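You operate a simulated robot arm through the tools that you are given. There is no shell and no other tool.

The job below is to be done with a simulated robot arm. You get a single attempt, and the scene is never put back.

JOB
Stop the feeder and draw the iron specks out of its bed.
Fine: stop first; depth gate shut to hold the feed back; magnet bar back on its rest. Set down upright: magnet bar.

Only the result counts: the job must be done as asked and must still hold three seconds after the hand-in. Knocking over, shifting, dropping, spilling or breaking anything else fails it.

ROBOT AND FRAMES
A 7-joint arm with a two-finger gripper, fixed in place. Base frame: the origin is at the foot of the arm, x ahead of it, y to its left, z up. Lengths are in m, angles in rad, forces in N, time in s.
With the tool pointing down near the work surface it reaches from about 0.14 to 0.62 m from the base axis. Its first joint turns from -1.152 to 1.152 rad. Payload 2.45 kg.
Tool frame: the origin (TCP) lies between the finger pads and is the grasp point; the fingertips stand 0.026 m ahead of it; z points along the fingers, y is the line along which they close. The gripper opens to 0.096 m. The gripper's body begins 0.069 m behind the TCP.
Orientation is told as [roll, pitch, yaw] about the base's x, y, z axes, in that order, counted from this pose: with the fingers straight down and closing along the base's y, the tool's x points along the base's -x, its y along +y and its z along -z.

CONTROLS
- The arm moves only by the tool nudge_tool. Its argument "moves" is text: rows parted by semicolons, each of 7 numbers parted by spaces: the finger opening in cm, from 0 to 9.6, then the shift along the tool's x, y, z in cm, then the turn, a rotation vector about the tool's x, y, z in rad. In form: gripper dx dy dz wx wy wz; .... A call has 1 to 20 rows; each row shifts and turns the commanded pose from where the row before left it, along the tool's axes as they then stand. Each row takes 0.2 s and may step no farther than 0.05 m and 0.15 rad from the row before; otherwise, or with a gripper value out of range, the whole call is refused. Where a pose cannot be reached the arm comes as near as it can. A force on the tool above 90 N (or 10 N above the force at the start of the call, whichever is more), or a blocked arm, ends the call early, and 0.2 s more pass. The fingers move at their own pace and stop on an object; they squeeze with about 44 N. The grip force told is the motor's: it shows also when the fingers shut on nothing. Time passes only in rows, and 0.2 s behind the last, so rows that do not move let the fingers close. It gives the time, the measured TCP pose, the force on the tool (base axes), the opening and the grip force at its end, in the units of the frame above (readings bear some noise), with the torque about the TCP (base axes, N m) and any sound that the robot's microphone picked up, and new pictures: "views" is both (left out), scene, wrist or none.
- Cameras (640 x 400 px; columns grow to the right, rows downward): "scene" is fixed at [0.1502, -0.3855, 1.4122]; the picture's right is [0.87, -0.49, 0.00], its down [-0.33, -0.59, -0.74] and it looks along [0.36, 0.65, -0.67] (base axes); focal length 312 px, centre (320, 200). "wrist" rides on the gripper at [0.082, 0.003, -0.098] in the tool frame; the picture's right is [-0.04, 1.00, 0.00], its down [-0.73, -0.03, -0.68] and it looks along [-0.68, -0.03, 0.73] (tool axes); focal length 256 px, centre (320, 200). There is no depth. A picture from a camera that has moved, and an enlarged one, comes with that camera's place and axes in the base frame and with its lens.
- zoom(camera, box): a new picture of the part [left, top, right, bottom] of that camera's present view, enlarged. No time passes.
- sign_off(): hands the job in; it is judged then, once.

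Nothing tells you positions but the pictures and the camera data. Unless the task says otherwise, let go and move clear before handing in.

The tools are called after "Request:" as name(argument=value, ...) on one line, values as JSON. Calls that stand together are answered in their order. nudge_tool: Moves the arm, as the interface text tells. Its arguments: {"type":"object","properties":{"moves":{"type":"string"},"views":{"type":"string","enum":["both","scene","wrist","none"]}},"required":["moves"]} The other tools are called the same way: zoom (camera, box) takes an enlarged picture of a part of a camera's view; sign_off () hands the job in.

At the start:

```text
clock: 0.0
eef_pos: [0.2929, 0.2202, 1.1319]
tcp_rot: [0.0, 0.0, -0.001]
ft_force: [-0.4, -0.3, 0.7]
ft_torque: [0.04, 0.01, -0.04]
opening: 0.096
grasp_force: 0.2
```

scene: 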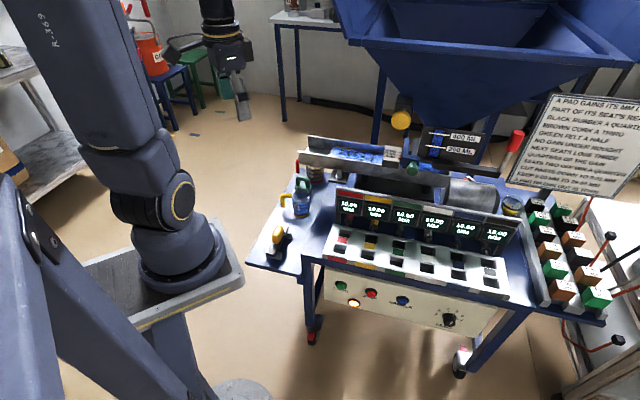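
wrist: 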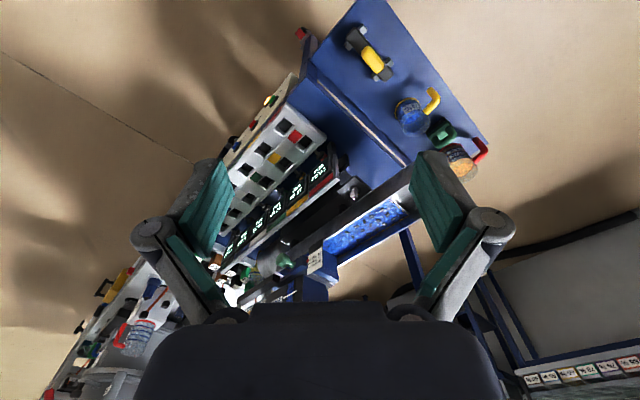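

I see a bench with a feeder, readouts, buttons, a hopper, and a block rack with a sign. I'll zoom in on the parts before moving anything.

Request:
zoom(camera="scene", box=[240, 120, 400, 220])

Request:
zoom(camera="scene", box=[380, 100, 540, 200])

Request:
zoom(camera="scene", box=[320, 180, 520, 305])

Request:
zoom(camera="scene", box=[320, 260, 480, 360])

Request:
zoom(camera="scene", box=[500, 80, 640, 200])

Request:
zoom(camera="scene", box=[500, 180, 640, 320])

Request:
zoom(camera="wrist", box=[200, 60, 420, 310])

Request:
zoom(camera="wrist", box=[300, 0, 500, 200])

```text
4.00 times, centred on (320, 170) of scene
camera zoom: at [0.1502, -0.3855, 1.4122], right [0.87, -0.49, 0.0], down [-0.33, -0.59, -0.74], along [0.36, 0.65, -0.67], focal length 1249 px, centre (320, 320)
```

zoom: 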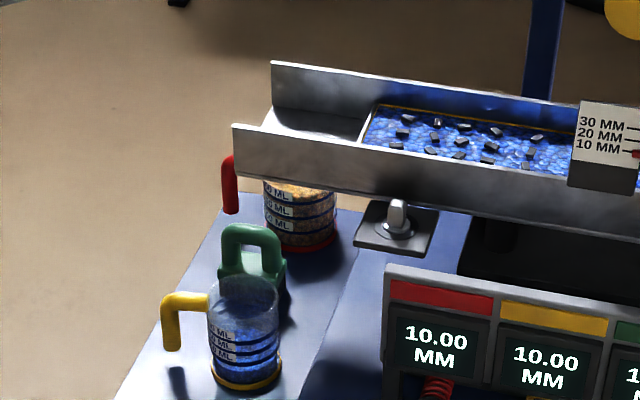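

```text
4.00 times, centred on (460, 150) of scene
camera zoom: at [0.1502, -0.3855, 1.4122], right [0.87, -0.49, 0.0], down [-0.33, -0.59, -0.74], along [0.36, 0.65, -0.67], focal length 1249 px, centre (-240, 400)
```

zoom: 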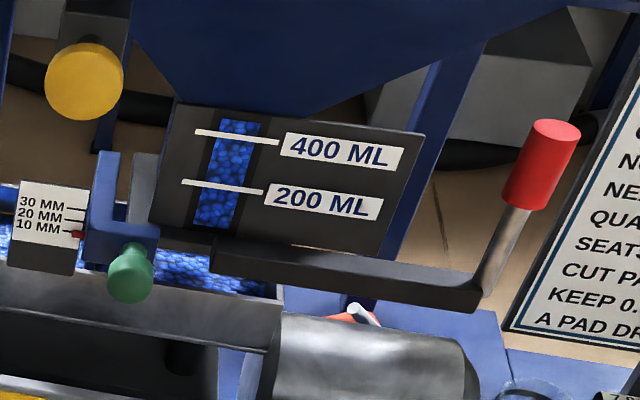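

```text
3.20 times, centred on (420, 242) of scene
camera zoom: at [0.1502, -0.3855, 1.4122], right [0.87, -0.49, 0.0], down [-0.33, -0.59, -0.74], along [0.36, 0.65, -0.67], focal length 999 px, centre (0, 64)
```

zoom: 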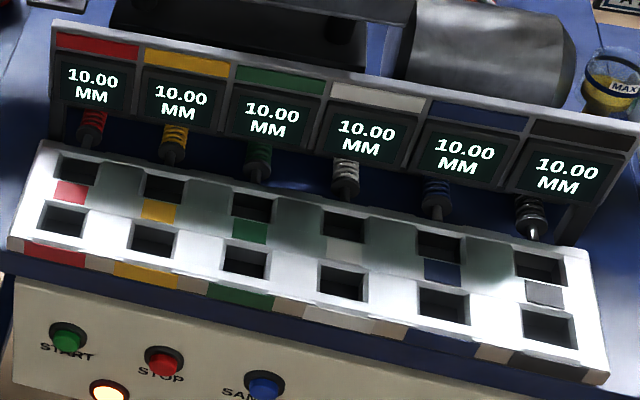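

```text
4.00 times, centred on (400, 310) of scene
camera zoom: at [0.1502, -0.3855, 1.4122], right [0.87, -0.49, 0.0], down [-0.33, -0.59, -0.74], along [0.36, 0.65, -0.67], focal length 1249 px, centre (0, -240)
```

zoom: 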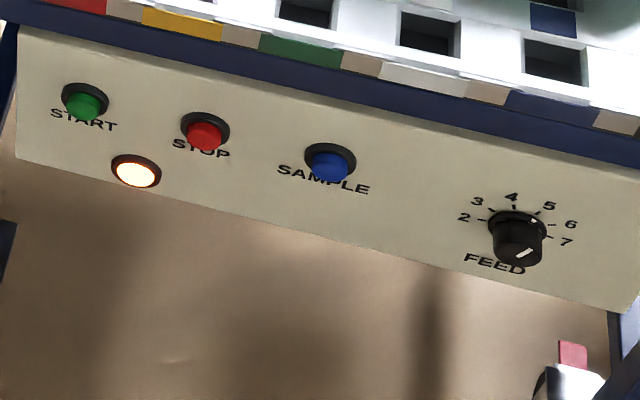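

```text
3.33 times, centred on (570, 140) of scene
camera zoom: at [0.1502, -0.3855, 1.4122], right [0.87, -0.49, 0.0], down [-0.33, -0.59, -0.74], along [0.36, 0.65, -0.67], focal length 1041 px, centre (-513, 400)
```

zoom: 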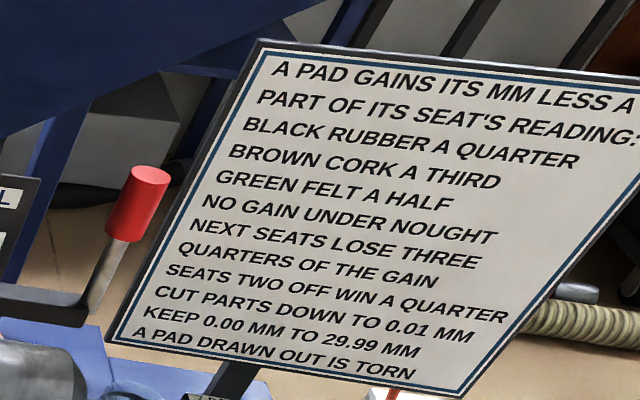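

```text
2.86 times, centred on (570, 250) of scene
camera zoom: at [0.1502, -0.3855, 1.4122], right [0.87, -0.49, 0.0], down [-0.33, -0.59, -0.74], along [0.36, 0.65, -0.67], focal length 892 px, centre (-394, 57)
```

zoom: 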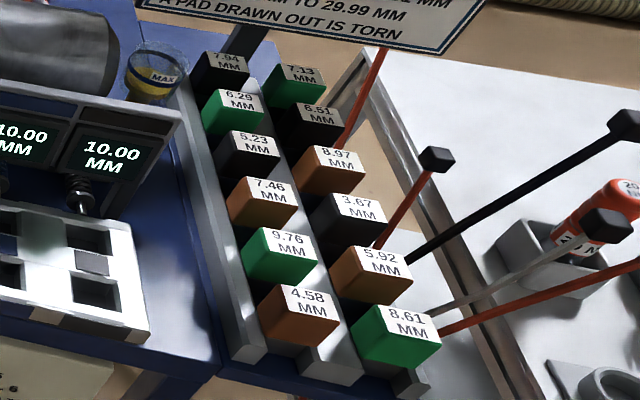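

```text
1.60 times, centred on (310, 185) of wrist
camera zoom: at [0.2104, 0.2241, 1.2296], right [0.04, 1.0, 0.0], down [0.73, -0.03, 0.68], along [0.68, -0.03, -0.73], focal length 410 px, centre (336, 224)
```

zoom: 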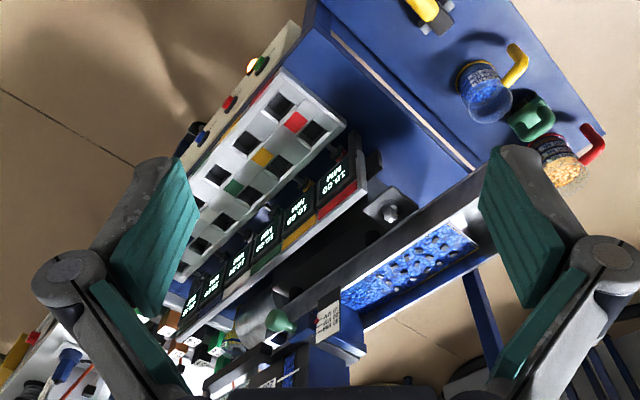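

```text
2.00 times, centred on (400, 100) of wrist
camera zoom: at [0.2104, 0.2241, 1.2296], right [0.04, 1.0, 0.0], down [0.73, -0.03, 0.68], along [0.68, -0.03, -0.73], focal length 512 px, centre (160, 400)
```

zoom: 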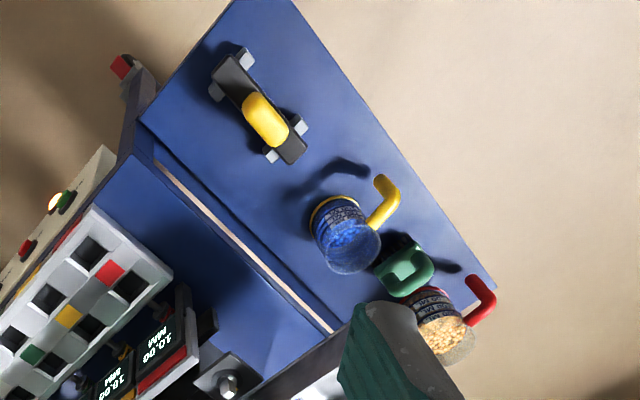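

The bench runs diagonally. By triangulation STOP is near (0.557, 0.010, 0.513), the magnet bar handle near (0.387, 0.34, 0.557), the gate knob near (0.735, 0.12, 0.878), and the bed near (0.68, 0.315, 0.825). I'll zoom in closer on each before moving.

Request:
zoom(camera="wrist", box=[340, 10, 420, 90])

Request:
zoom(camera="scene", box=[250, 215, 320, 275])

Request:
zoom(camera="scene", box=[370, 95, 450, 185])

Request:
zoom(camera="wrist", box=[220, 180, 420, 305])

Request:
zoom(camera="scene", box=[290, 130, 410, 200])

Request:
zoom(camera="wrist", box=[210, 70, 300, 150])

Request:
zoom(camera="scene", box=[330, 270, 400, 310])

```text
5.00 times, centred on (380, 50) of wrist
camera zoom: at [0.2104, 0.2241, 1.2296], right [0.04, 1.0, 0.0], down [0.73, -0.03, 0.68], along [0.68, -0.03, -0.73], focal length 1280 px, centre (20, 950)
```

zoom: 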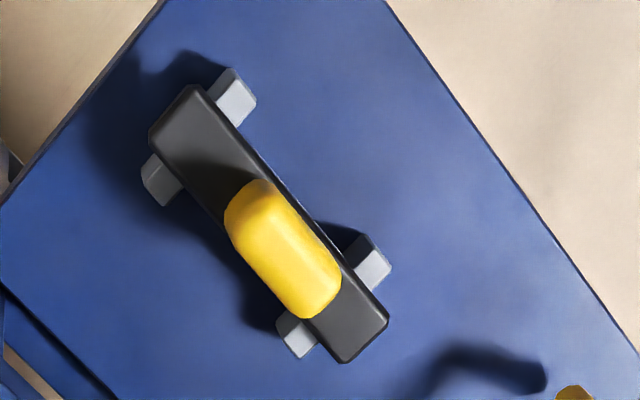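

```text
6.67 times, centred on (285, 245) of scene
camera zoom: at [0.1502, -0.3855, 1.4122], right [0.87, -0.49, 0.0], down [-0.33, -0.59, -0.74], along [0.36, 0.65, -0.67], focal length 2082 px, centre (553, -100)
```

zoom: 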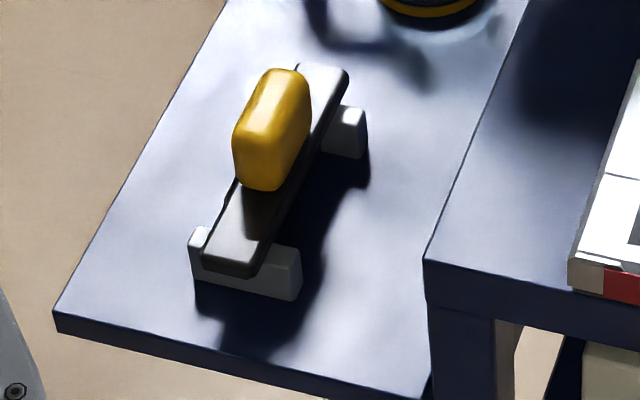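

```text
4.44 times, centred on (410, 140) of scene
camera zoom: at [0.1502, -0.3855, 1.4122], right [0.87, -0.49, 0.0], down [-0.33, -0.59, -0.74], along [0.36, 0.65, -0.67], focal length 1388 px, centre (-80, 467)
```

zoom: 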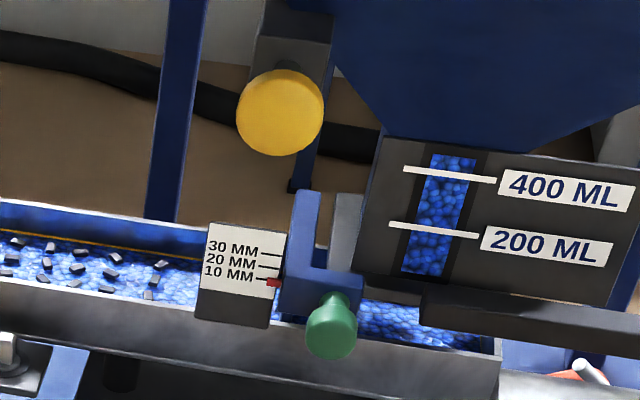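

```text
3.20 times, centred on (320, 242) of wrist
camera zoom: at [0.2104, 0.2241, 1.2296], right [0.04, 1.0, 0.0], down [0.73, -0.03, 0.68], along [0.68, -0.03, -0.73], focal length 819 px, centre (320, 64)
```

zoom: 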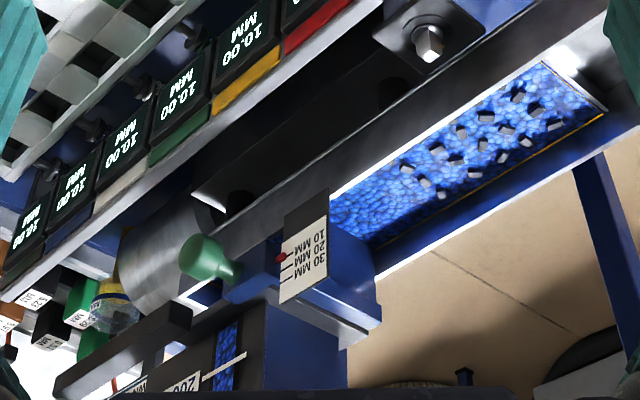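

```text
5.33 times, centred on (350, 165) of scene
camera zoom: at [0.1502, -0.3855, 1.4122], right [0.87, -0.49, 0.0], down [-0.33, -0.59, -0.74], along [0.36, 0.65, -0.67], focal length 1666 px, centre (160, 387)
```

zoom: 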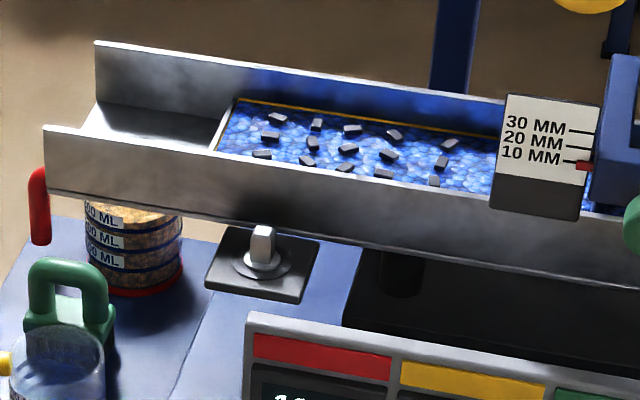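

```text
5.00 times, centred on (255, 110) of wrist
camera zoom: at [0.2104, 0.2241, 1.2296], right [0.04, 1.0, 0.0], down [0.73, -0.03, 0.68], along [0.68, -0.03, -0.73], focal length 1280 px, centre (645, 650)
```

zoom: 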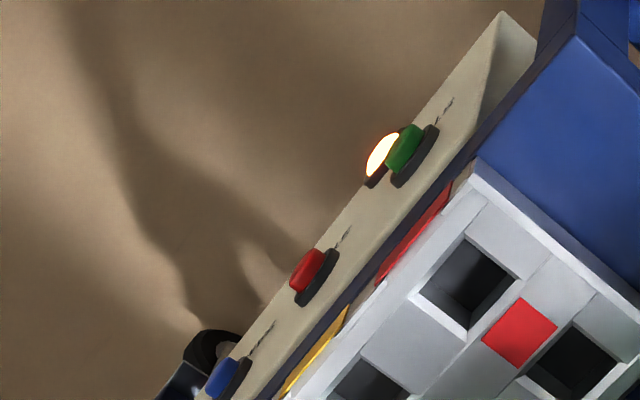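

```text
9.14 times, centred on (365, 290) of scene
camera zoom: at [0.1502, -0.3855, 1.4122], right [0.87, -0.49, 0.0], down [-0.33, -0.59, -0.74], along [0.36, 0.65, -0.67], focal length 2855 px, centre (-91, -623)
```

zoom: 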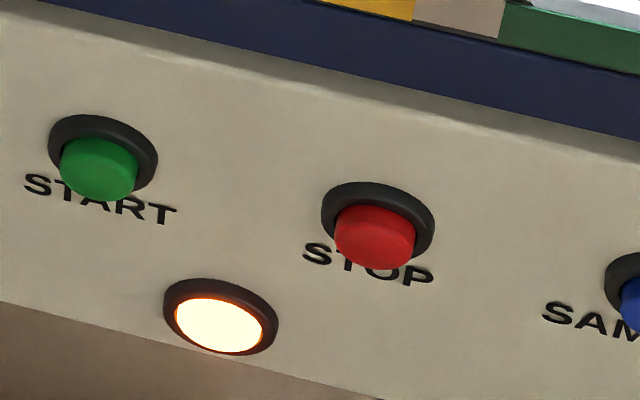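

The bench is turned about 45°: along the tray is e ≈ (0.71, −0.71), and across it is n ≈ (0.71, 0.71). The magnet bar is about 0.15 m long and lies along n. I'll move at height towards the tray, both to look from above and to test the reach.

Request:
nudge_tool(moves="9.6 -5 0 0 0 0 0; 9.6 -5 0 0 0 0 0; 9.6 -5 0 0 0 0 0; 9.6 -5 1 0 0 0 0; 9.6 0 0 0 0 0 0")

```text
refused: row 4 steps farther than a row can; nothing moved
```

The bench lies diagonally ahead, and the call was refused because one row was slightly over 5 cm. I'll repeat it with legal steps.

Request:
nudge_tool(moves="9.6 -5 0 0 0 0 0; 9.6 -5 0 0 0 0 0; 9.6 -5 0 0 0 0 0; 9.6 -4.8 1 0 0 0 0; 9.6 0 0 0 0 0 0")

```text
clock: 1.2
eef_pos: [0.4824, 0.2382, 1.1344]
tcp_rot: [-0.002, 0.006, 0.027]
ft_force: [0.9, 1.2, -0.1]
ft_torque: [0.0, 0.0, 0.02]
opening: 0.0957
grasp_force: 0.1
camera wrist: at [0.4006, 0.2414, 1.2313], right [0.01, 1.0, 0.0], down [0.74, -0.01, 0.67], along [0.67, -0.01, -0.74], focal length 256 px, centre (320, 200)
```

scene: 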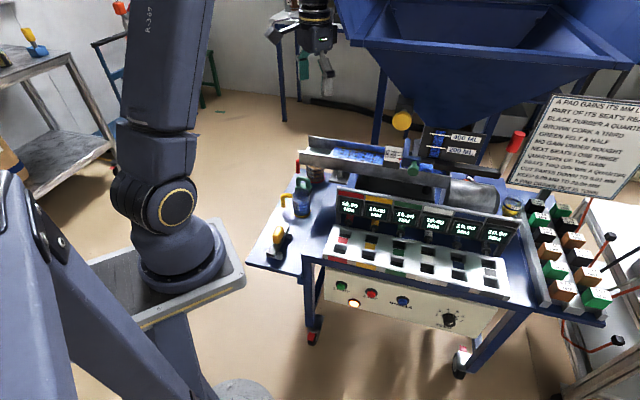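
wrist: 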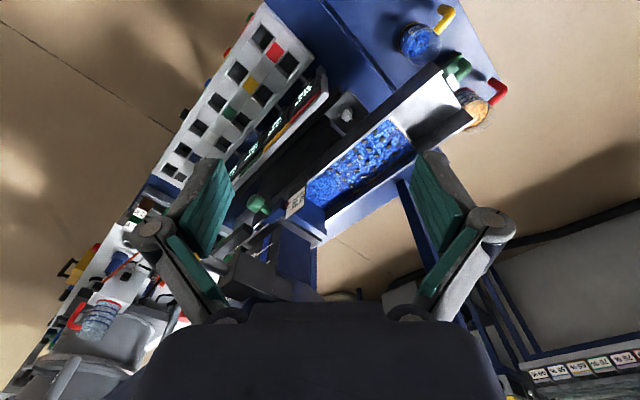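

The tray, bed and specks are in clear view from here. I'll take zooms and let the arm settle to see how well it tracks.

Request:
nudge_tool(moves="9.6 0 0 0 0 0 0; 9.6 0 0 0 0 0 0", views="none")

Request:
zoom(camera="wrist", box=[280, 80, 480, 240])

Request:
zoom(camera="wrist", box=[220, 160, 380, 310])

Request:
zoom(camera="scene", box=[0, 0, 320, 400])

```text
clock: 1.8
eef_pos: [0.4839, 0.2385, 1.1332]
tcp_rot: [-0.002, 0.006, 0.026]
ft_force: [0.1, -0.2, -0.1]
ft_torque: [0.01, 0.02, 0.02]
opening: 0.0958
grasp_force: 0.1
```

```text
2.50 times, centred on (380, 160) of wrist
camera zoom: at [0.4009, 0.2417, 1.2313], right [0.01, 1.0, 0.0], down [0.74, -0.01, 0.67], along [0.67, -0.01, -0.74], focal length 640 px, centre (170, 300)
```

zoom: 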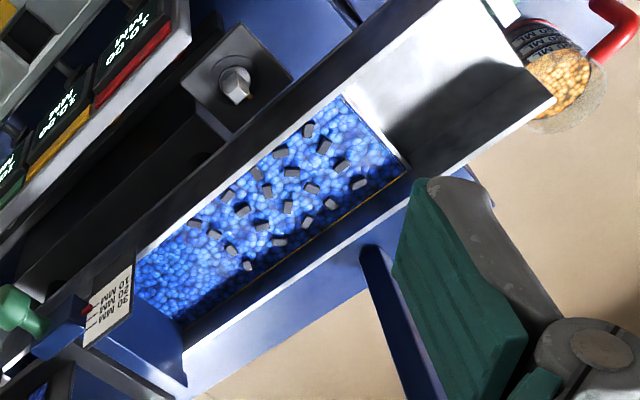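

```text
2.67 times, centred on (300, 235) of wrist
camera zoom: at [0.4009, 0.2417, 1.2313], right [0.01, 1.0, 0.0], down [0.74, -0.01, 0.67], along [0.67, -0.01, -0.74], focal length 683 px, centre (373, 107)
```

zoom: 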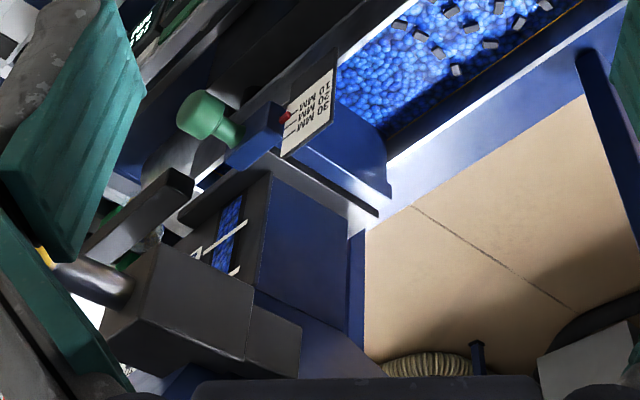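

```text
1.00 times, centred on (160, 200) of scene (not enlarged: the box is as wide or as high as the picture)
camera zoom: at [0.1467, -0.3841, 1.413], right [0.87, -0.49, 0.0], down [-0.33, -0.59, -0.74], along [0.36, 0.65, -0.67], focal length 312 px, centre (480, 200)
```

zoom: 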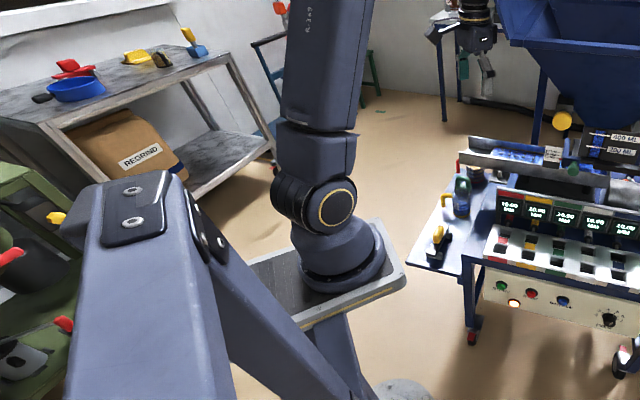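

The gate is a blue slide with a green knob and a pointer reading 10 mm. Before I reach over the tray I need to know how far the hopper overhangs it. I'll tilt the tool to look up and outwards.

Request:
nudge_tool(moves="9.6 2 0 0 0 -0.15 0; 9.6 2 0 0 0 -0.15 0; 9.6 0 0 0 0 -0.15 0; 9.6 0 0 0 0 -0.15 0; 9.6 0 0 0 0 -0.15 0; 9.6 0 0 0 0 0 0")

```text
clock: 3.2
eef_pos: [0.4505, 0.2307, 1.1302]
tcp_rot: [0.002, -0.749, 0.002]
ft_force: [0.7, -0.1, -0.1]
ft_torque: [-0.02, 0.01, -0.01]
opening: 0.0963
grasp_force: 0.1
camera wrist: at [0.3237, 0.2338, 1.1456], right [0.03, 1.0, 0.03], down [0.07, -0.03, 1.0], along [1.0, -0.03, -0.07], focal length 256 px, centre (320, 200)
```

scene: 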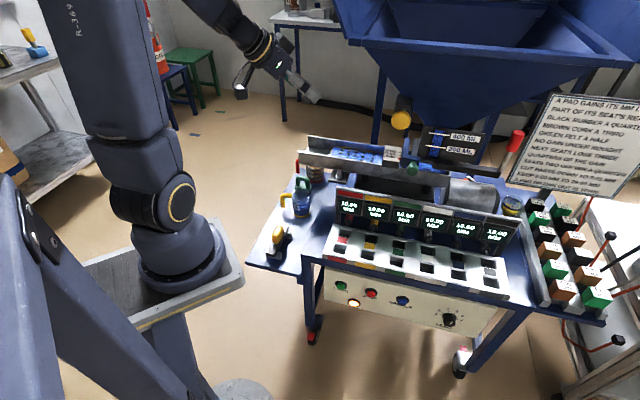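
wrist: 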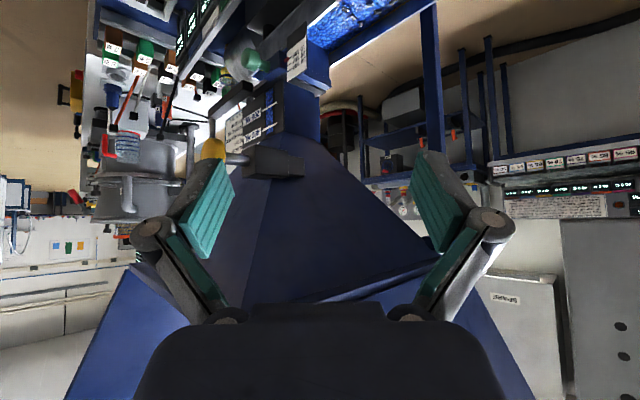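

The hopper rim overhangs the tray from roughly z ≈ 1.2. I'll zoom in to locate its edges more precisely.

Request:
zoom(camera="wrist", box=[60, 180, 380, 400])

Request:
zoom(camera="wrist", box=[240, 60, 560, 400])

Request:
zoom(camera="scene", box=[320, 0, 640, 140])

Request:
zoom(camera="scene", box=[180, 0, 340, 110])

```text
1.82 times, centred on (220, 290) of wrist
camera zoom: at [0.3237, 0.2338, 1.1456], right [0.03, 1.0, 0.03], down [0.07, -0.03, 1.0], along [1.0, -0.03, -0.07], focal length 465 px, centre (502, 36)
```

zoom: 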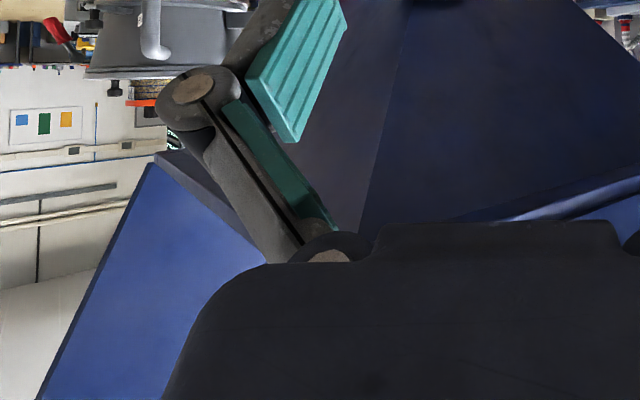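

```text
1.18 times, centred on (400, 230) of wrist
camera zoom: at [0.3237, 0.2338, 1.1456], right [0.03, 1.0, 0.03], down [0.07, -0.03, 1.0], along [1.0, -0.03, -0.07], focal length 301 px, centre (226, 165)
```

zoom: 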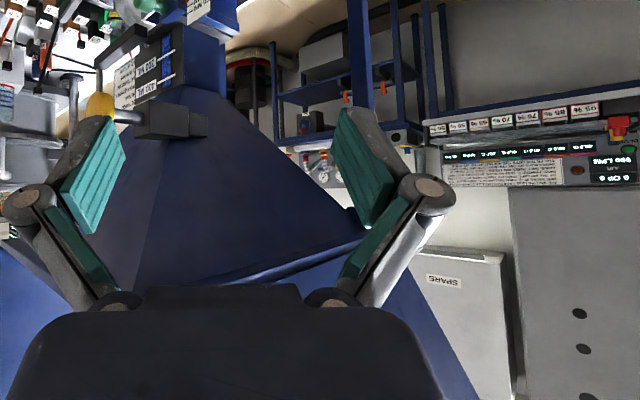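

```text
2.00 times, centred on (480, 70) of scene
camera zoom: at [0.1502, -0.3855, 1.4122], right [0.87, -0.49, 0.0], down [-0.33, -0.59, -0.74], along [0.36, 0.65, -0.67], focal length 625 px, centre (0, 460)
```

zoom: 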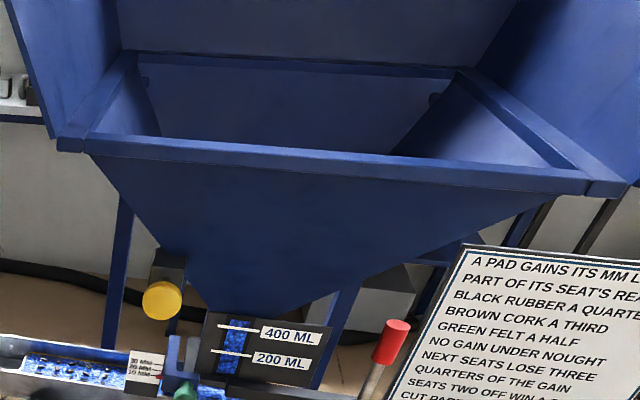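

```text
3.64 times, centred on (260, 55) of scene
camera zoom: at [0.1502, -0.3855, 1.4122], right [0.87, -0.49, 0.0], down [-0.33, -0.59, -0.74], along [0.36, 0.65, -0.67], focal length 1136 px, centre (538, 727)
```

zoom: 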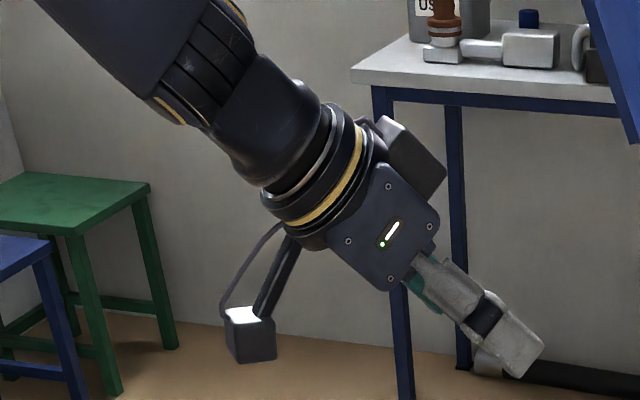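

The hopper's near rim is at n ≈ 0.47 and z ≈ 1.235, spanning e ≈ 0.255 to 0.72, so over the bed I must stay low and at e below about 0.25. I'll return to vertical, yaw −45° so the camera faces away from the hopper, drop to z ≈ 0.95 in front of the tray, and test the reach there.

Request:
nudge_tool(moves="9.6 0 0 0 0 0.15 0; 9.6 0 0 0 0 0.15 0; 9.6 0 0 0 0 0.15 0; 9.6 0 0 0 0 0.15 0; 9.6 0 0 0 0 0.15 0; 9.6 0 0 3 0 0 0.15; 9.6 0 0 3 0 0 0.15; 9.6 0 0 3 0 0 0.15; 9.6 0 0 3 0 0 0.15; 9.6 0 0 3 0 0 0.15; 9.6 0 0 0 0 0 0.035; 9.6 0 0 0 0 0 0")

```text
clock: 5.8
eef_pos: [0.45, 0.2305, 0.979]
tcp_rot: [0.0, 0.0, -0.785]
ft_force: [0.5, 0.0, 0.8]
ft_torque: [0.04, 0.02, 0.0]
opening: 0.0962
grasp_force: 0.0
camera wrist: at [0.3942, 0.2913, 1.0762], right [0.74, 0.68, 0.0], down [0.5, -0.54, 0.68], along [0.46, -0.5, -0.73], focal length 256 px, centre (320, 200)
```

scene: 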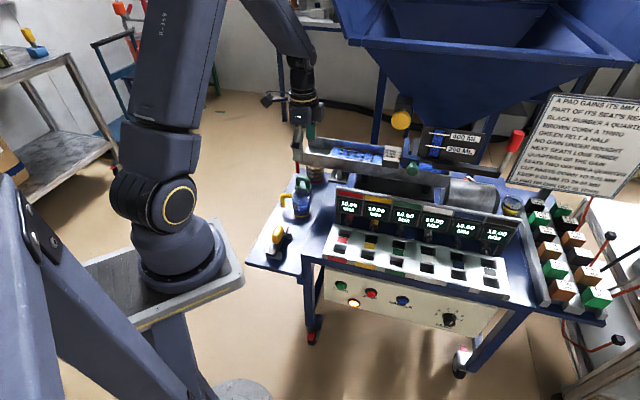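
wrist: 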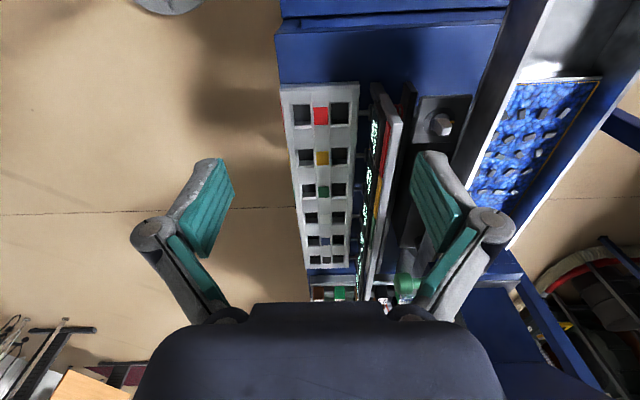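

Tracking is exact here, and tool y now equals +n and tool x equals −e. I'll move out over the tray at z ≈ 0.98 to test the reach.

Request:
nudge_tool(moves="9.6 0 4.5 0 0 0 0; 9.6 0 4.5 0 0 0 0; 9.6 0 4.5 0 0 0 0; 9.6 -2 4.5 0 0 0 0; 9.6 -2 4.5 0 0 0 0; 9.6 0 0 0 0 0 0")

```text
clock: 7.2
eef_pos: [0.6164, 0.3537, 0.9798]
tcp_rot: [-0.002, 0.001, -0.786]
ft_force: [0.4, 0.8, -0.6]
ft_torque: [0.01, 0.0, 0.0]
opening: 0.0962
grasp_force: 0.1
out of reach, approached as far as the arm can: row 5
camera wrist: at [0.5608, 0.4138, 1.0779], right [0.73, 0.68, 0.0], down [0.5, -0.54, 0.68], along [0.46, -0.5, -0.73], focal length 256 px, centre (320, 200)
```

scene: 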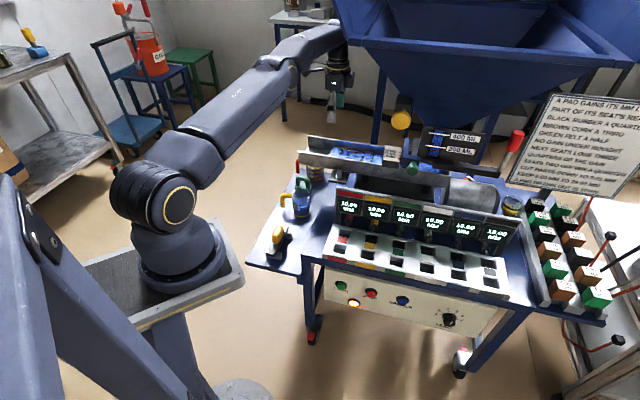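
wrist: 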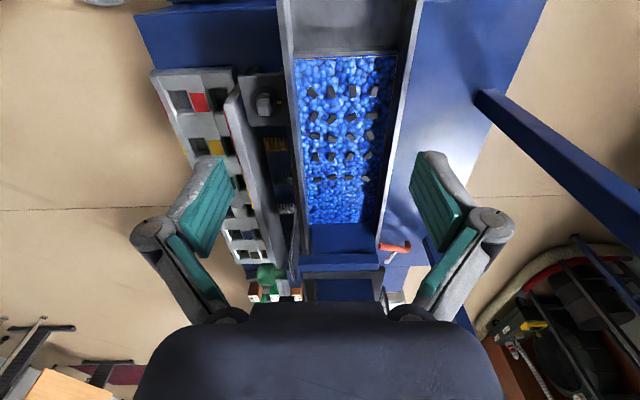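

With the tool vertical the reach ends about 0.71 m from the base axis. The bed spans n 0.662–0.757, starts at e ≈ 0.168, and the specks lie within e 0.197–0.315, n 0.674–0.74. Leaning the tool body toward −e, about its closing axis, should reach further and stay clear of the hopper. I'll test that with the gripper empty.

Request:
nudge_tool(moves="9.6 0 0 0 0 -0.15 0; 9.6 0 0 0 0 -0.15 0; 9.6 0 0 0 0 -0.15 0; 9.6 0 0 0 0 -0.15 0; 9.6 -0.5 0.7 3.3 0 0 0; 9.6 -0.5 0.7 3.3 0 0 0; 9.6 0 0 0 0 0 0")

```text
clock: 8.8
eef_pos: [0.6573, 0.3285, 0.9295]
tcp_rot: [-0.001, -0.601, -0.782]
ft_force: [-0.4, -0.8, 0.3]
ft_torque: [-0.02, 0.01, -0.01]
opening: 0.096
grasp_force: 0.1
camera wrist: at [0.5719, 0.4178, 0.9637], right [0.73, 0.68, 0.02], down [0.14, -0.18, 0.97], along [0.67, -0.71, -0.22], focal length 256 px, centre (320, 200)
```

scene: 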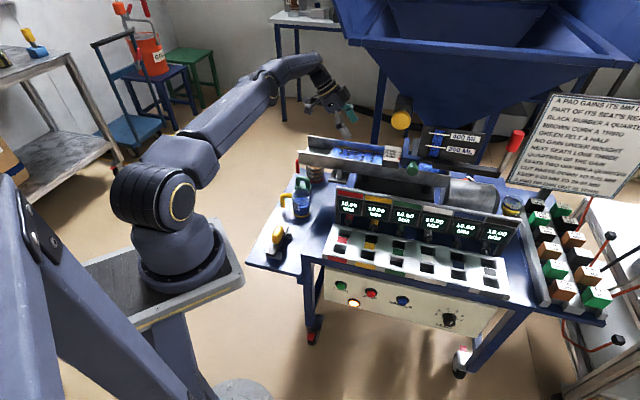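
wrist: 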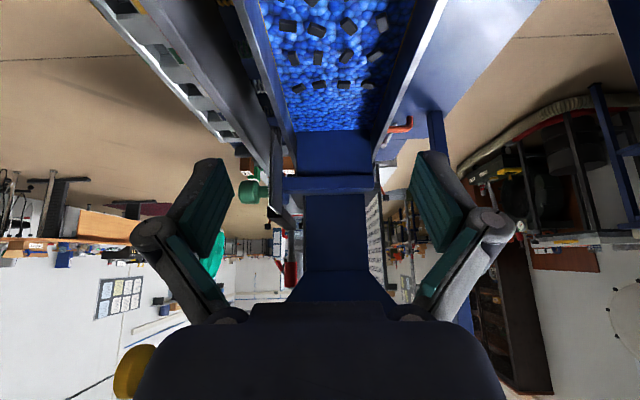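

That works: the tool reaches the bed with no reach warning. I'll test the far edge and a lower height with a small additional move.

Request:
nudge_tool(moves="9.6 0 2.5 0 0 0 0; 9.6 0 0 0 0 0 0", views="none")

Request:
nudge_tool(moves="9.6 0 1 0 0 0 0; 9.6 0 0 0 0 0 0", views="wrist")

Request:
zoom(camera="wrist", box=[180, 0, 460, 300])

```text
clock: 9.4
eef_pos: [0.6581, 0.3298, 0.929]
tcp_rot: [0.0, -0.601, -0.785]
ft_force: [0.3, 0.6, 0.2]
ft_torque: [0.01, -0.01, -0.01]
opening: 0.0962
grasp_force: 0.0
out of reach, approached as far as the arm can: row 1
```

```text
clock: 10.0
eef_pos: [0.6565, 0.332, 0.9284]
tcp_rot: [0.0, -0.598, -0.785]
ft_force: [-0.1, 0.4, -0.1]
ft_torque: [-0.01, 0.0, -0.02]
opening: 0.0961
grasp_force: 0.1
out of reach, approached as far as the arm can: row 1
camera wrist: at [0.5717, 0.4219, 0.9622], right [0.73, 0.68, 0.02], down [0.14, -0.18, 0.97], along [0.67, -0.71, -0.22], focal length 256 px, centre (320, 200)
```

wrist: 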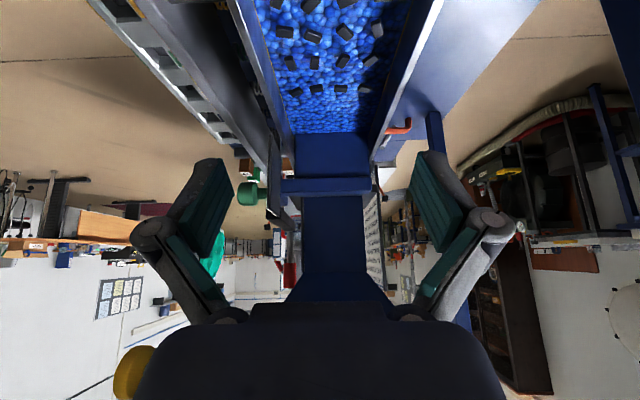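

```text
1.33 times, centred on (320, 150) of wrist
camera zoom: at [0.5717, 0.4219, 0.9622], right [0.73, 0.68, 0.02], down [0.14, -0.18, 0.97], along [0.67, -0.71, -0.22], focal length 341 px, centre (320, 267)
```

zoom: 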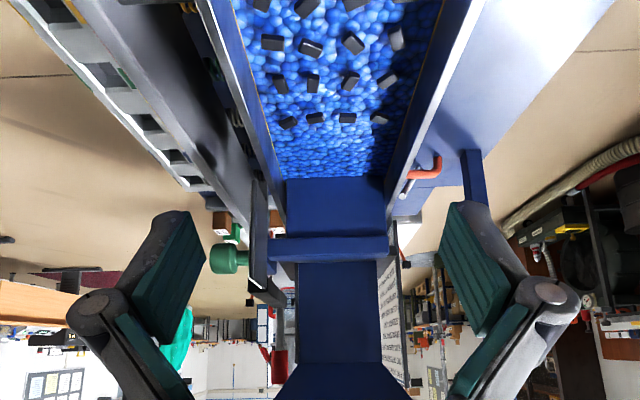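

With the tool leaned, I can reach n ≈ 0.70 here, and a slight roll can extend that later. STOP comes first: I'll lift, back out along −n away from the hopper, then straighten the tool and yaw to +45°.

Request:
nudge_tool(moves="9.6 -2.8 0 -4.1 0 0 0; 9.6 0 -5 0 0 0 0; 9.6 0 -5 0 0 0 0; 9.6 0 -5 0 0 0 0; 9.6 0 -5 0 0 0 0; 9.6 0 -5 0 0 0 0; 9.6 0 -5 0 0 0 0; 9.6 0 -5 0 0 0 0; 9.6 0 -5 0 0 0 0; 5 0 0 0 0 0.15 0; 5 0 0 0 0 0.15 0; 5 0 0 0 0 0.15 0; 0 0 0 0 0 0.15 0; 0 0 0 0 0 0 0", views="scene")

```text
clock: 13.0
eef_pos: [0.3789, 0.0534, 0.9795]
tcp_rot: [-0.001, 0.001, -0.786]
ft_force: [0.5, 0.3, 0.2]
ft_torque: [-0.02, 0.02, 0.01]
opening: 0.0002
grasp_force: 6.1
out of reach, approached as far as the arm can: row 9
```

scene: 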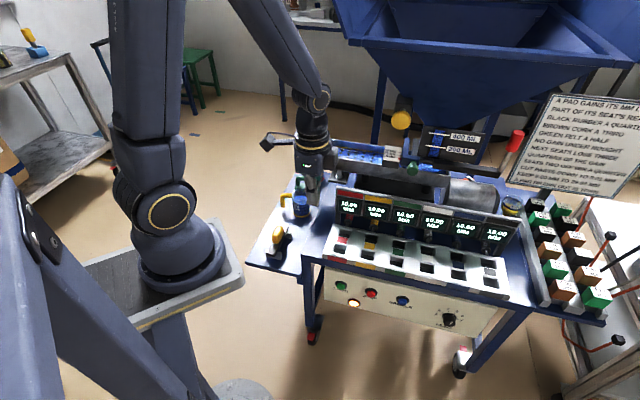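

The arm is clear of the hopper at n ≈ 0.31, e ≈ 0.23. Next I'll yaw to +45° (tool x = −n, y = −e) and shift to e ≈ 0.387, in front of STOP.

Request:
nudge_tool(moves="0 0 0 0 0 0 -0.15; 0 0 0 0 0 0 -0.15; 0 0 0 0 0 0 -0.15; 0 0 0 0 0 0 -0.15; 0 0 0 0 0 0 -0.15; 0 0 0 0 0 0 -0.15; 0 0 0 0 0 0 -0.15; 0 0 0 0 0 0 -0.15; 0 0 0 0 0 0 -0.15; 0 0 0 0 0 0 -0.15; 0 0 0 0 0 0 -0.071; 0 0.5 -3.9 3 0 0 0; 0 0.5 -3.9 3 0 0 0; 0 0.5 -3.9 3 0 0 0; 0 0.5 -3.9 3 0 0 0; 0 0 0 0 0 0 0")

```text
clock: 16.4
eef_pos: [0.4778, -0.0704, 0.8597]
tcp_rot: [0.001, 0.0, 0.787]
ft_force: [-0.3, 0.7, -0.6]
ft_torque: [0.01, -0.02, 0.02]
opening: 0.0002
grasp_force: 28.8
camera wrist: at [0.4177, -0.1255, 0.9563], right [-0.68, 0.73, 0.0], down [0.54, 0.5, 0.68], along [0.5, 0.46, -0.73], focal length 256 px, centre (320, 200)
```

scene: 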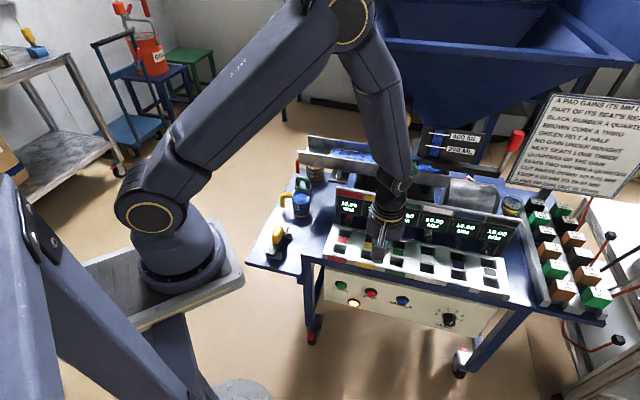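
wrist: 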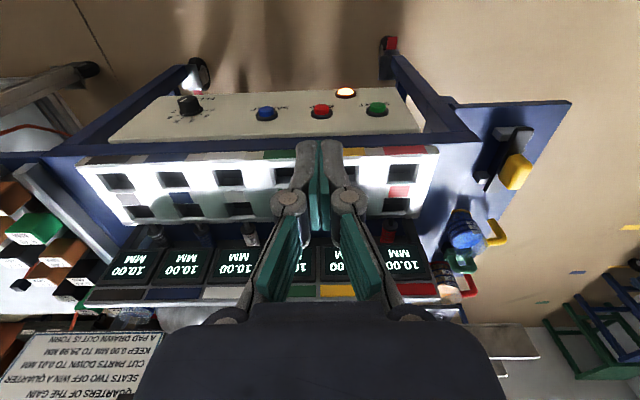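

STOP is confirmed at n ≈ 0.40, e ≈ 0.389, z ≈ 0.513, and the tool is already lined up in e. I'll zoom to check the slope of the panel.

Request:
zoom(camera="wrist", box=[220, 70, 440, 180])

Request:
zoom(camera="wrist", box=[90, 70, 310, 180])

```text
2.91 times, centred on (330, 125) of wrist
camera zoom: at [0.4177, -0.1255, 0.9563], right [-0.68, 0.73, 0.0], down [0.54, 0.5, 0.68], along [0.5, 0.46, -0.73], focal length 745 px, centre (291, 418)
```

zoom: 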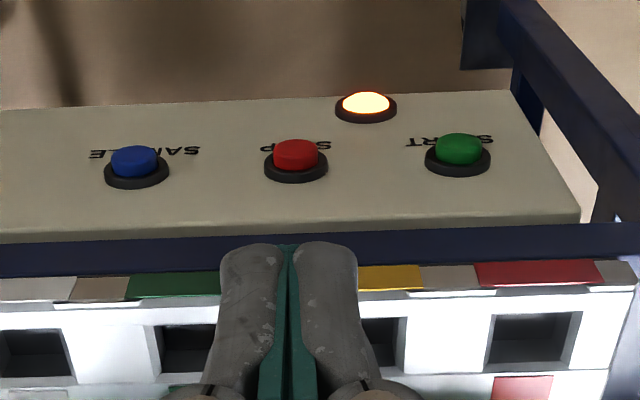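

```text
2.91 times, centred on (200, 125) of wrist
camera zoom: at [0.4177, -0.1255, 0.9563], right [-0.68, 0.73, 0.0], down [0.54, 0.5, 0.68], along [0.5, 0.46, -0.73], focal length 745 px, centre (669, 418)
```

zoom: 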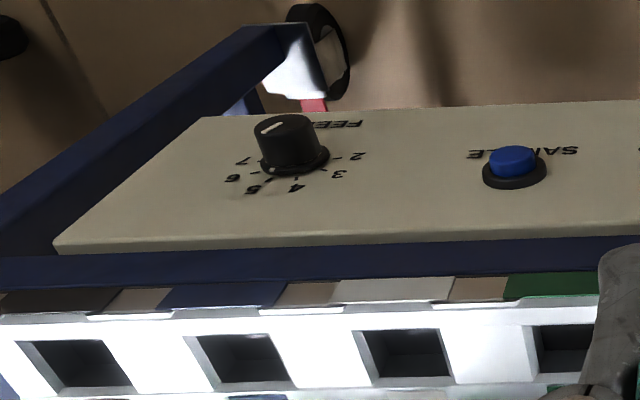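

The panel is nearly vertical, so I'll press along +n. I'll tilt the tool 1.0 rad so the fingertips point at the panel, and lower in front of it.

Request:
nudge_tool(moves="0 0 0 0 0 -0.15 0; 0 0 0 0 0 -0.15 0; 0 0 0 0 0 -0.15 0; 0 0 0 0 0 -0.15 0; 0 0 0 0 0 -0.15 0; 0 0 0 0 0 -0.15 0; 0 0 0 0 0 -0.1 0; 0 4 0 2.57 0 0 0; 0 4 0 2.57 0 0 0; 0 4 0 2.57 0 0 0; 0 4 0 2.57 0 0 0; 0 4 0 2.57 0 0 0; 0 4 0 2.57 0 0 0; 0 0 0 0 0 0 0")

```text
clock: 19.4
eef_pos: [0.4772, -0.0727, 0.5725]
tcp_rot: [0.002, -0.999, 0.784]
ft_force: [0.7, -0.6, 0.1]
ft_torque: [-0.02, 0.01, 0.01]
opening: 0.0
grasp_force: 29.2
out of reach, approached as far as the arm can: row 5
camera wrist: at [0.3835, -0.1589, 0.5559], right [-0.69, 0.72, 0.03], down [-0.1, -0.14, 0.98], along [0.71, 0.68, 0.17], focal length 256 px, centre (320, 200)
```

scene: 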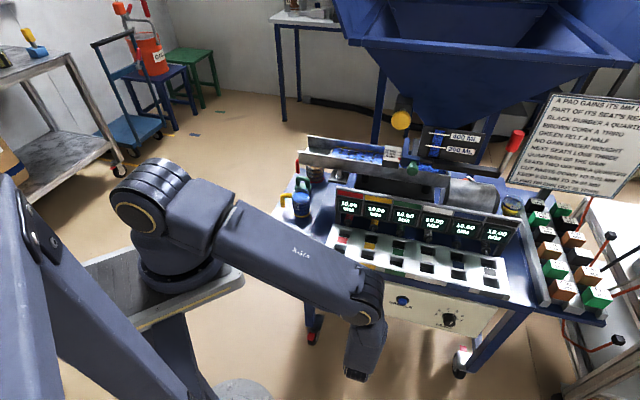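
wrist: 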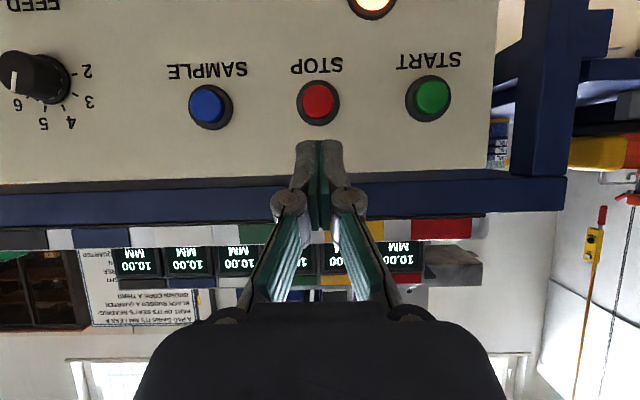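

STOP is dead ahead at about z ≈ 0.508, and the arm just reached a joint limit at this steep tilt. I'll reduce the tilt by 0.3 rad and bring the tip to about 2.5 cm in front of the button.

Request:
nudge_tool(moves="0 0 0 0 0 0.15 0; 0 0 0 0 0 0.15 0; 0 -1.4 0 3.95 0 0 0; 0 -1.4 0 3.95 0 0 0; 0 0 0 0 0 0 0")

```text
clock: 20.6
eef_pos: [0.527, -0.0204, 0.5292]
tcp_rot: [0.0, -0.701, 0.786]
ft_force: [1.3, -0.5, 0.6]
ft_torque: [-0.02, 0.0, 0.0]
opening: 0.0
grasp_force: 28.9
camera wrist: at [0.4353, -0.1057, 0.5522], right [-0.69, 0.73, 0.03], down [0.11, 0.07, 0.99], along [0.72, 0.68, -0.12], focal length 256 px, centre (320, 200)
```

scene: 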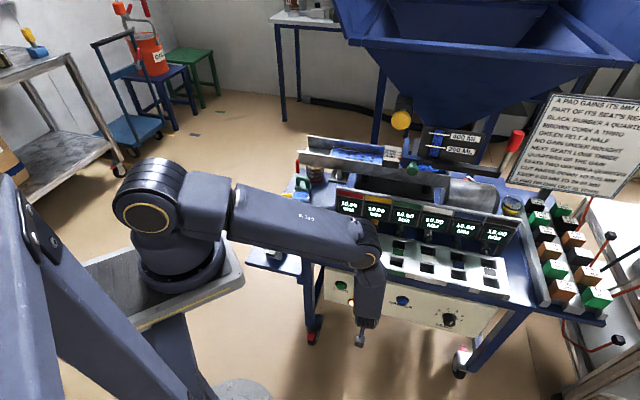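
wrist: 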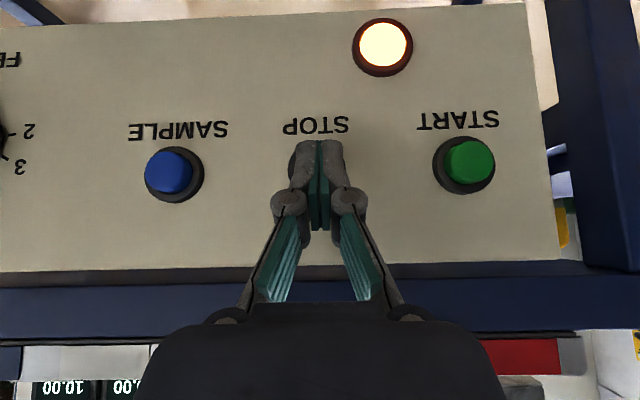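

The fingertip is in front of STOP, with its leading corner at about n ≈ 0.384, z ≈ 0.517. I'll push forward in small steps and watch the force, the sound and the lamp.

Request:
nudge_tool(moves="0 -0.22 0 0.98 0 0 0; 0 -0.38 0 0.32 0 0 0; 0 -0.38 0 0.32 0 0 0; 0 0 0 0 0 0 0", views="wrist")

```text
clock: 21.6
eef_pos: [0.5371, -0.0092, 0.5238]
tcp_rot: [-0.001, -0.695, 0.785]
ft_force: [-12.3, -10.9, 2.9]
ft_torque: [-0.09, 0.1, 0.01]
opening: 0.0058
grasp_force: 28.2
heard: click
camera wrist: at [0.4463, -0.0948, 0.5459], right [-0.68, 0.73, 0.03], down [0.11, 0.07, 0.99], along [0.72, 0.68, -0.13], focal length 256 px, centre (320, 200)
```

wrist: 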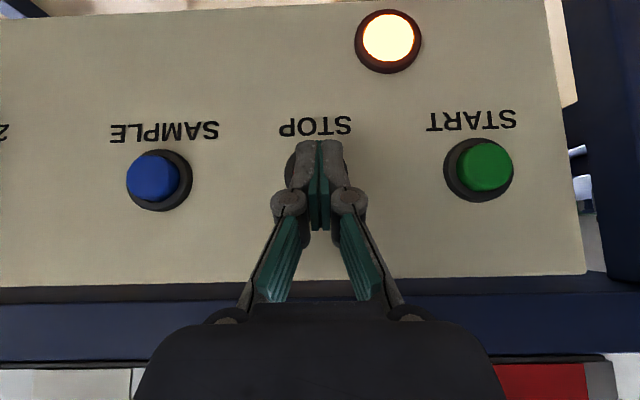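

I heard a click at about 16 N, but the lamp still looks lit. I'll back off and check again.

Request:
nudge_tool(moves="0 0.77 0 -0.64 0 0 0; 0 1.53 0 -1.29 0 0 0; 0 0 0 0 0 0 0; 0 0 0 0 0 0 0")

Request:
zoom(camera="scene", box=[320, 260, 480, 360])

```text
clock: 22.6
eef_pos: [0.5188, -0.0286, 0.5238]
tcp_rot: [-0.001, -0.699, 0.786]
ft_force: [-0.4, 0.7, -0.4]
ft_torque: [0.01, -0.01, 0.0]
opening: 0.0
grasp_force: 28.1
camera wrist: at [0.427, -0.1142, 0.5457], right [-0.69, 0.73, 0.03], down [0.11, 0.07, 0.99], along [0.72, 0.68, -0.12], focal length 256 px, centre (320, 200)
```

scene: 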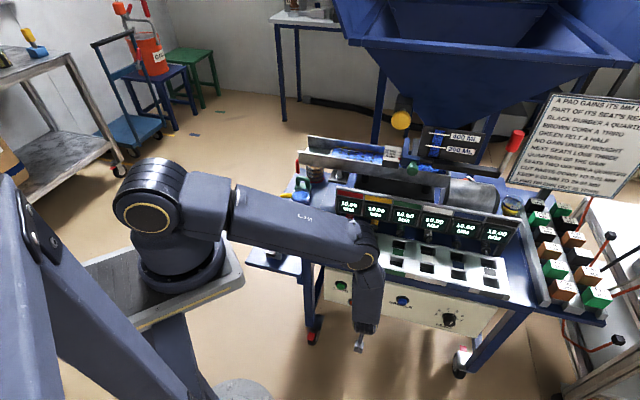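
wrist: 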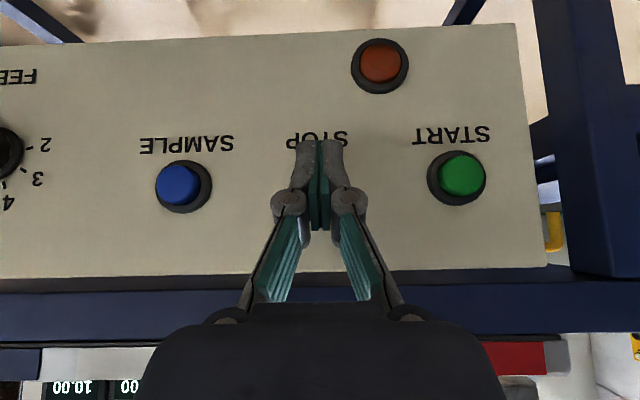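

```text
4.00 times, centred on (400, 310) of scene
camera zoom: at [0.1502, -0.3855, 1.4122], right [0.87, -0.49, 0.0], down [-0.33, -0.59, -0.74], along [0.36, 0.65, -0.67], focal length 1249 px, centre (0, -240)
```

zoom: 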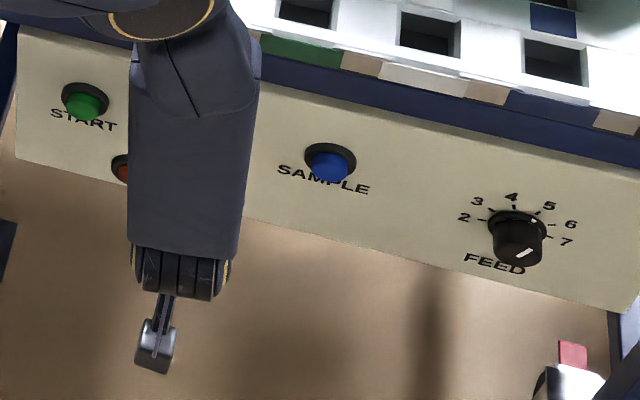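

The lamp is dark, so the feeder has stopped. Next is the depth gate: I'll back away from the panel, rise to z ≈ 0.97 and approach the green knob for a better look.

Request:
nudge_tool(moves="0 3.83 0 -3.22 0 0 0; 0 3.83 0 -3.22 0 0 0; 0 -2.9 -0.45 -3.44 0 0 0; 0 -2.9 -0.45 -3.44 0 0 0; 0 -2.9 -0.45 -3.44 0 0 0; 0 -2.9 -0.45 -3.44 0 0 0; 0 -2.9 -0.45 -3.44 0 0 0; 0 -2.9 -0.45 -3.44 0 0 0; 2 -2.9 -0.45 -3.44 0 0 0; 4 -2.9 -0.45 -3.44 0 0 0; 6 -2.9 -0.45 -3.44 0 0 0; 6 -2.9 -0.45 -3.44 0 0 0; 6 -3.83 0 3.22 0 0 0; 6 -3.83 0 3.22 0 0 0; 6 -3.83 0 3.22 0 0 0; 6 0 0 0 0 0 0")

```text
clock: 26.0
eef_pos: [0.5865, -0.0267, 0.9747]
tcp_rot: [0.0, -0.699, 0.785]
ft_force: [-0.8, -0.3, -0.7]
ft_torque: [0.02, -0.03, 0.0]
opening: 0.0601
grasp_force: 0.1
camera wrist: at [0.4938, -0.1131, 0.9961], right [-0.69, 0.73, 0.03], down [0.11, 0.07, 0.99], along [0.72, 0.68, -0.12], focal length 256 px, centre (320, 200)
```

scene: 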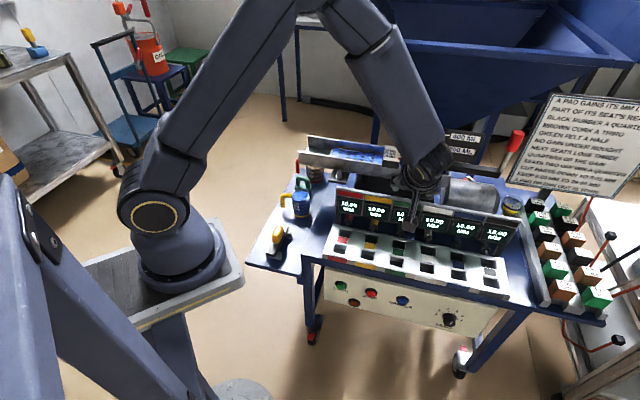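
wrist: 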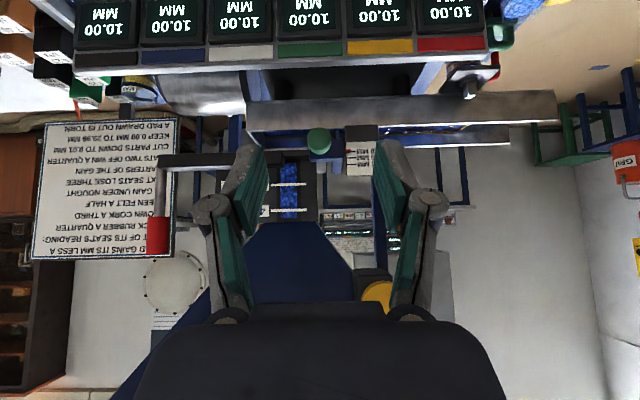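

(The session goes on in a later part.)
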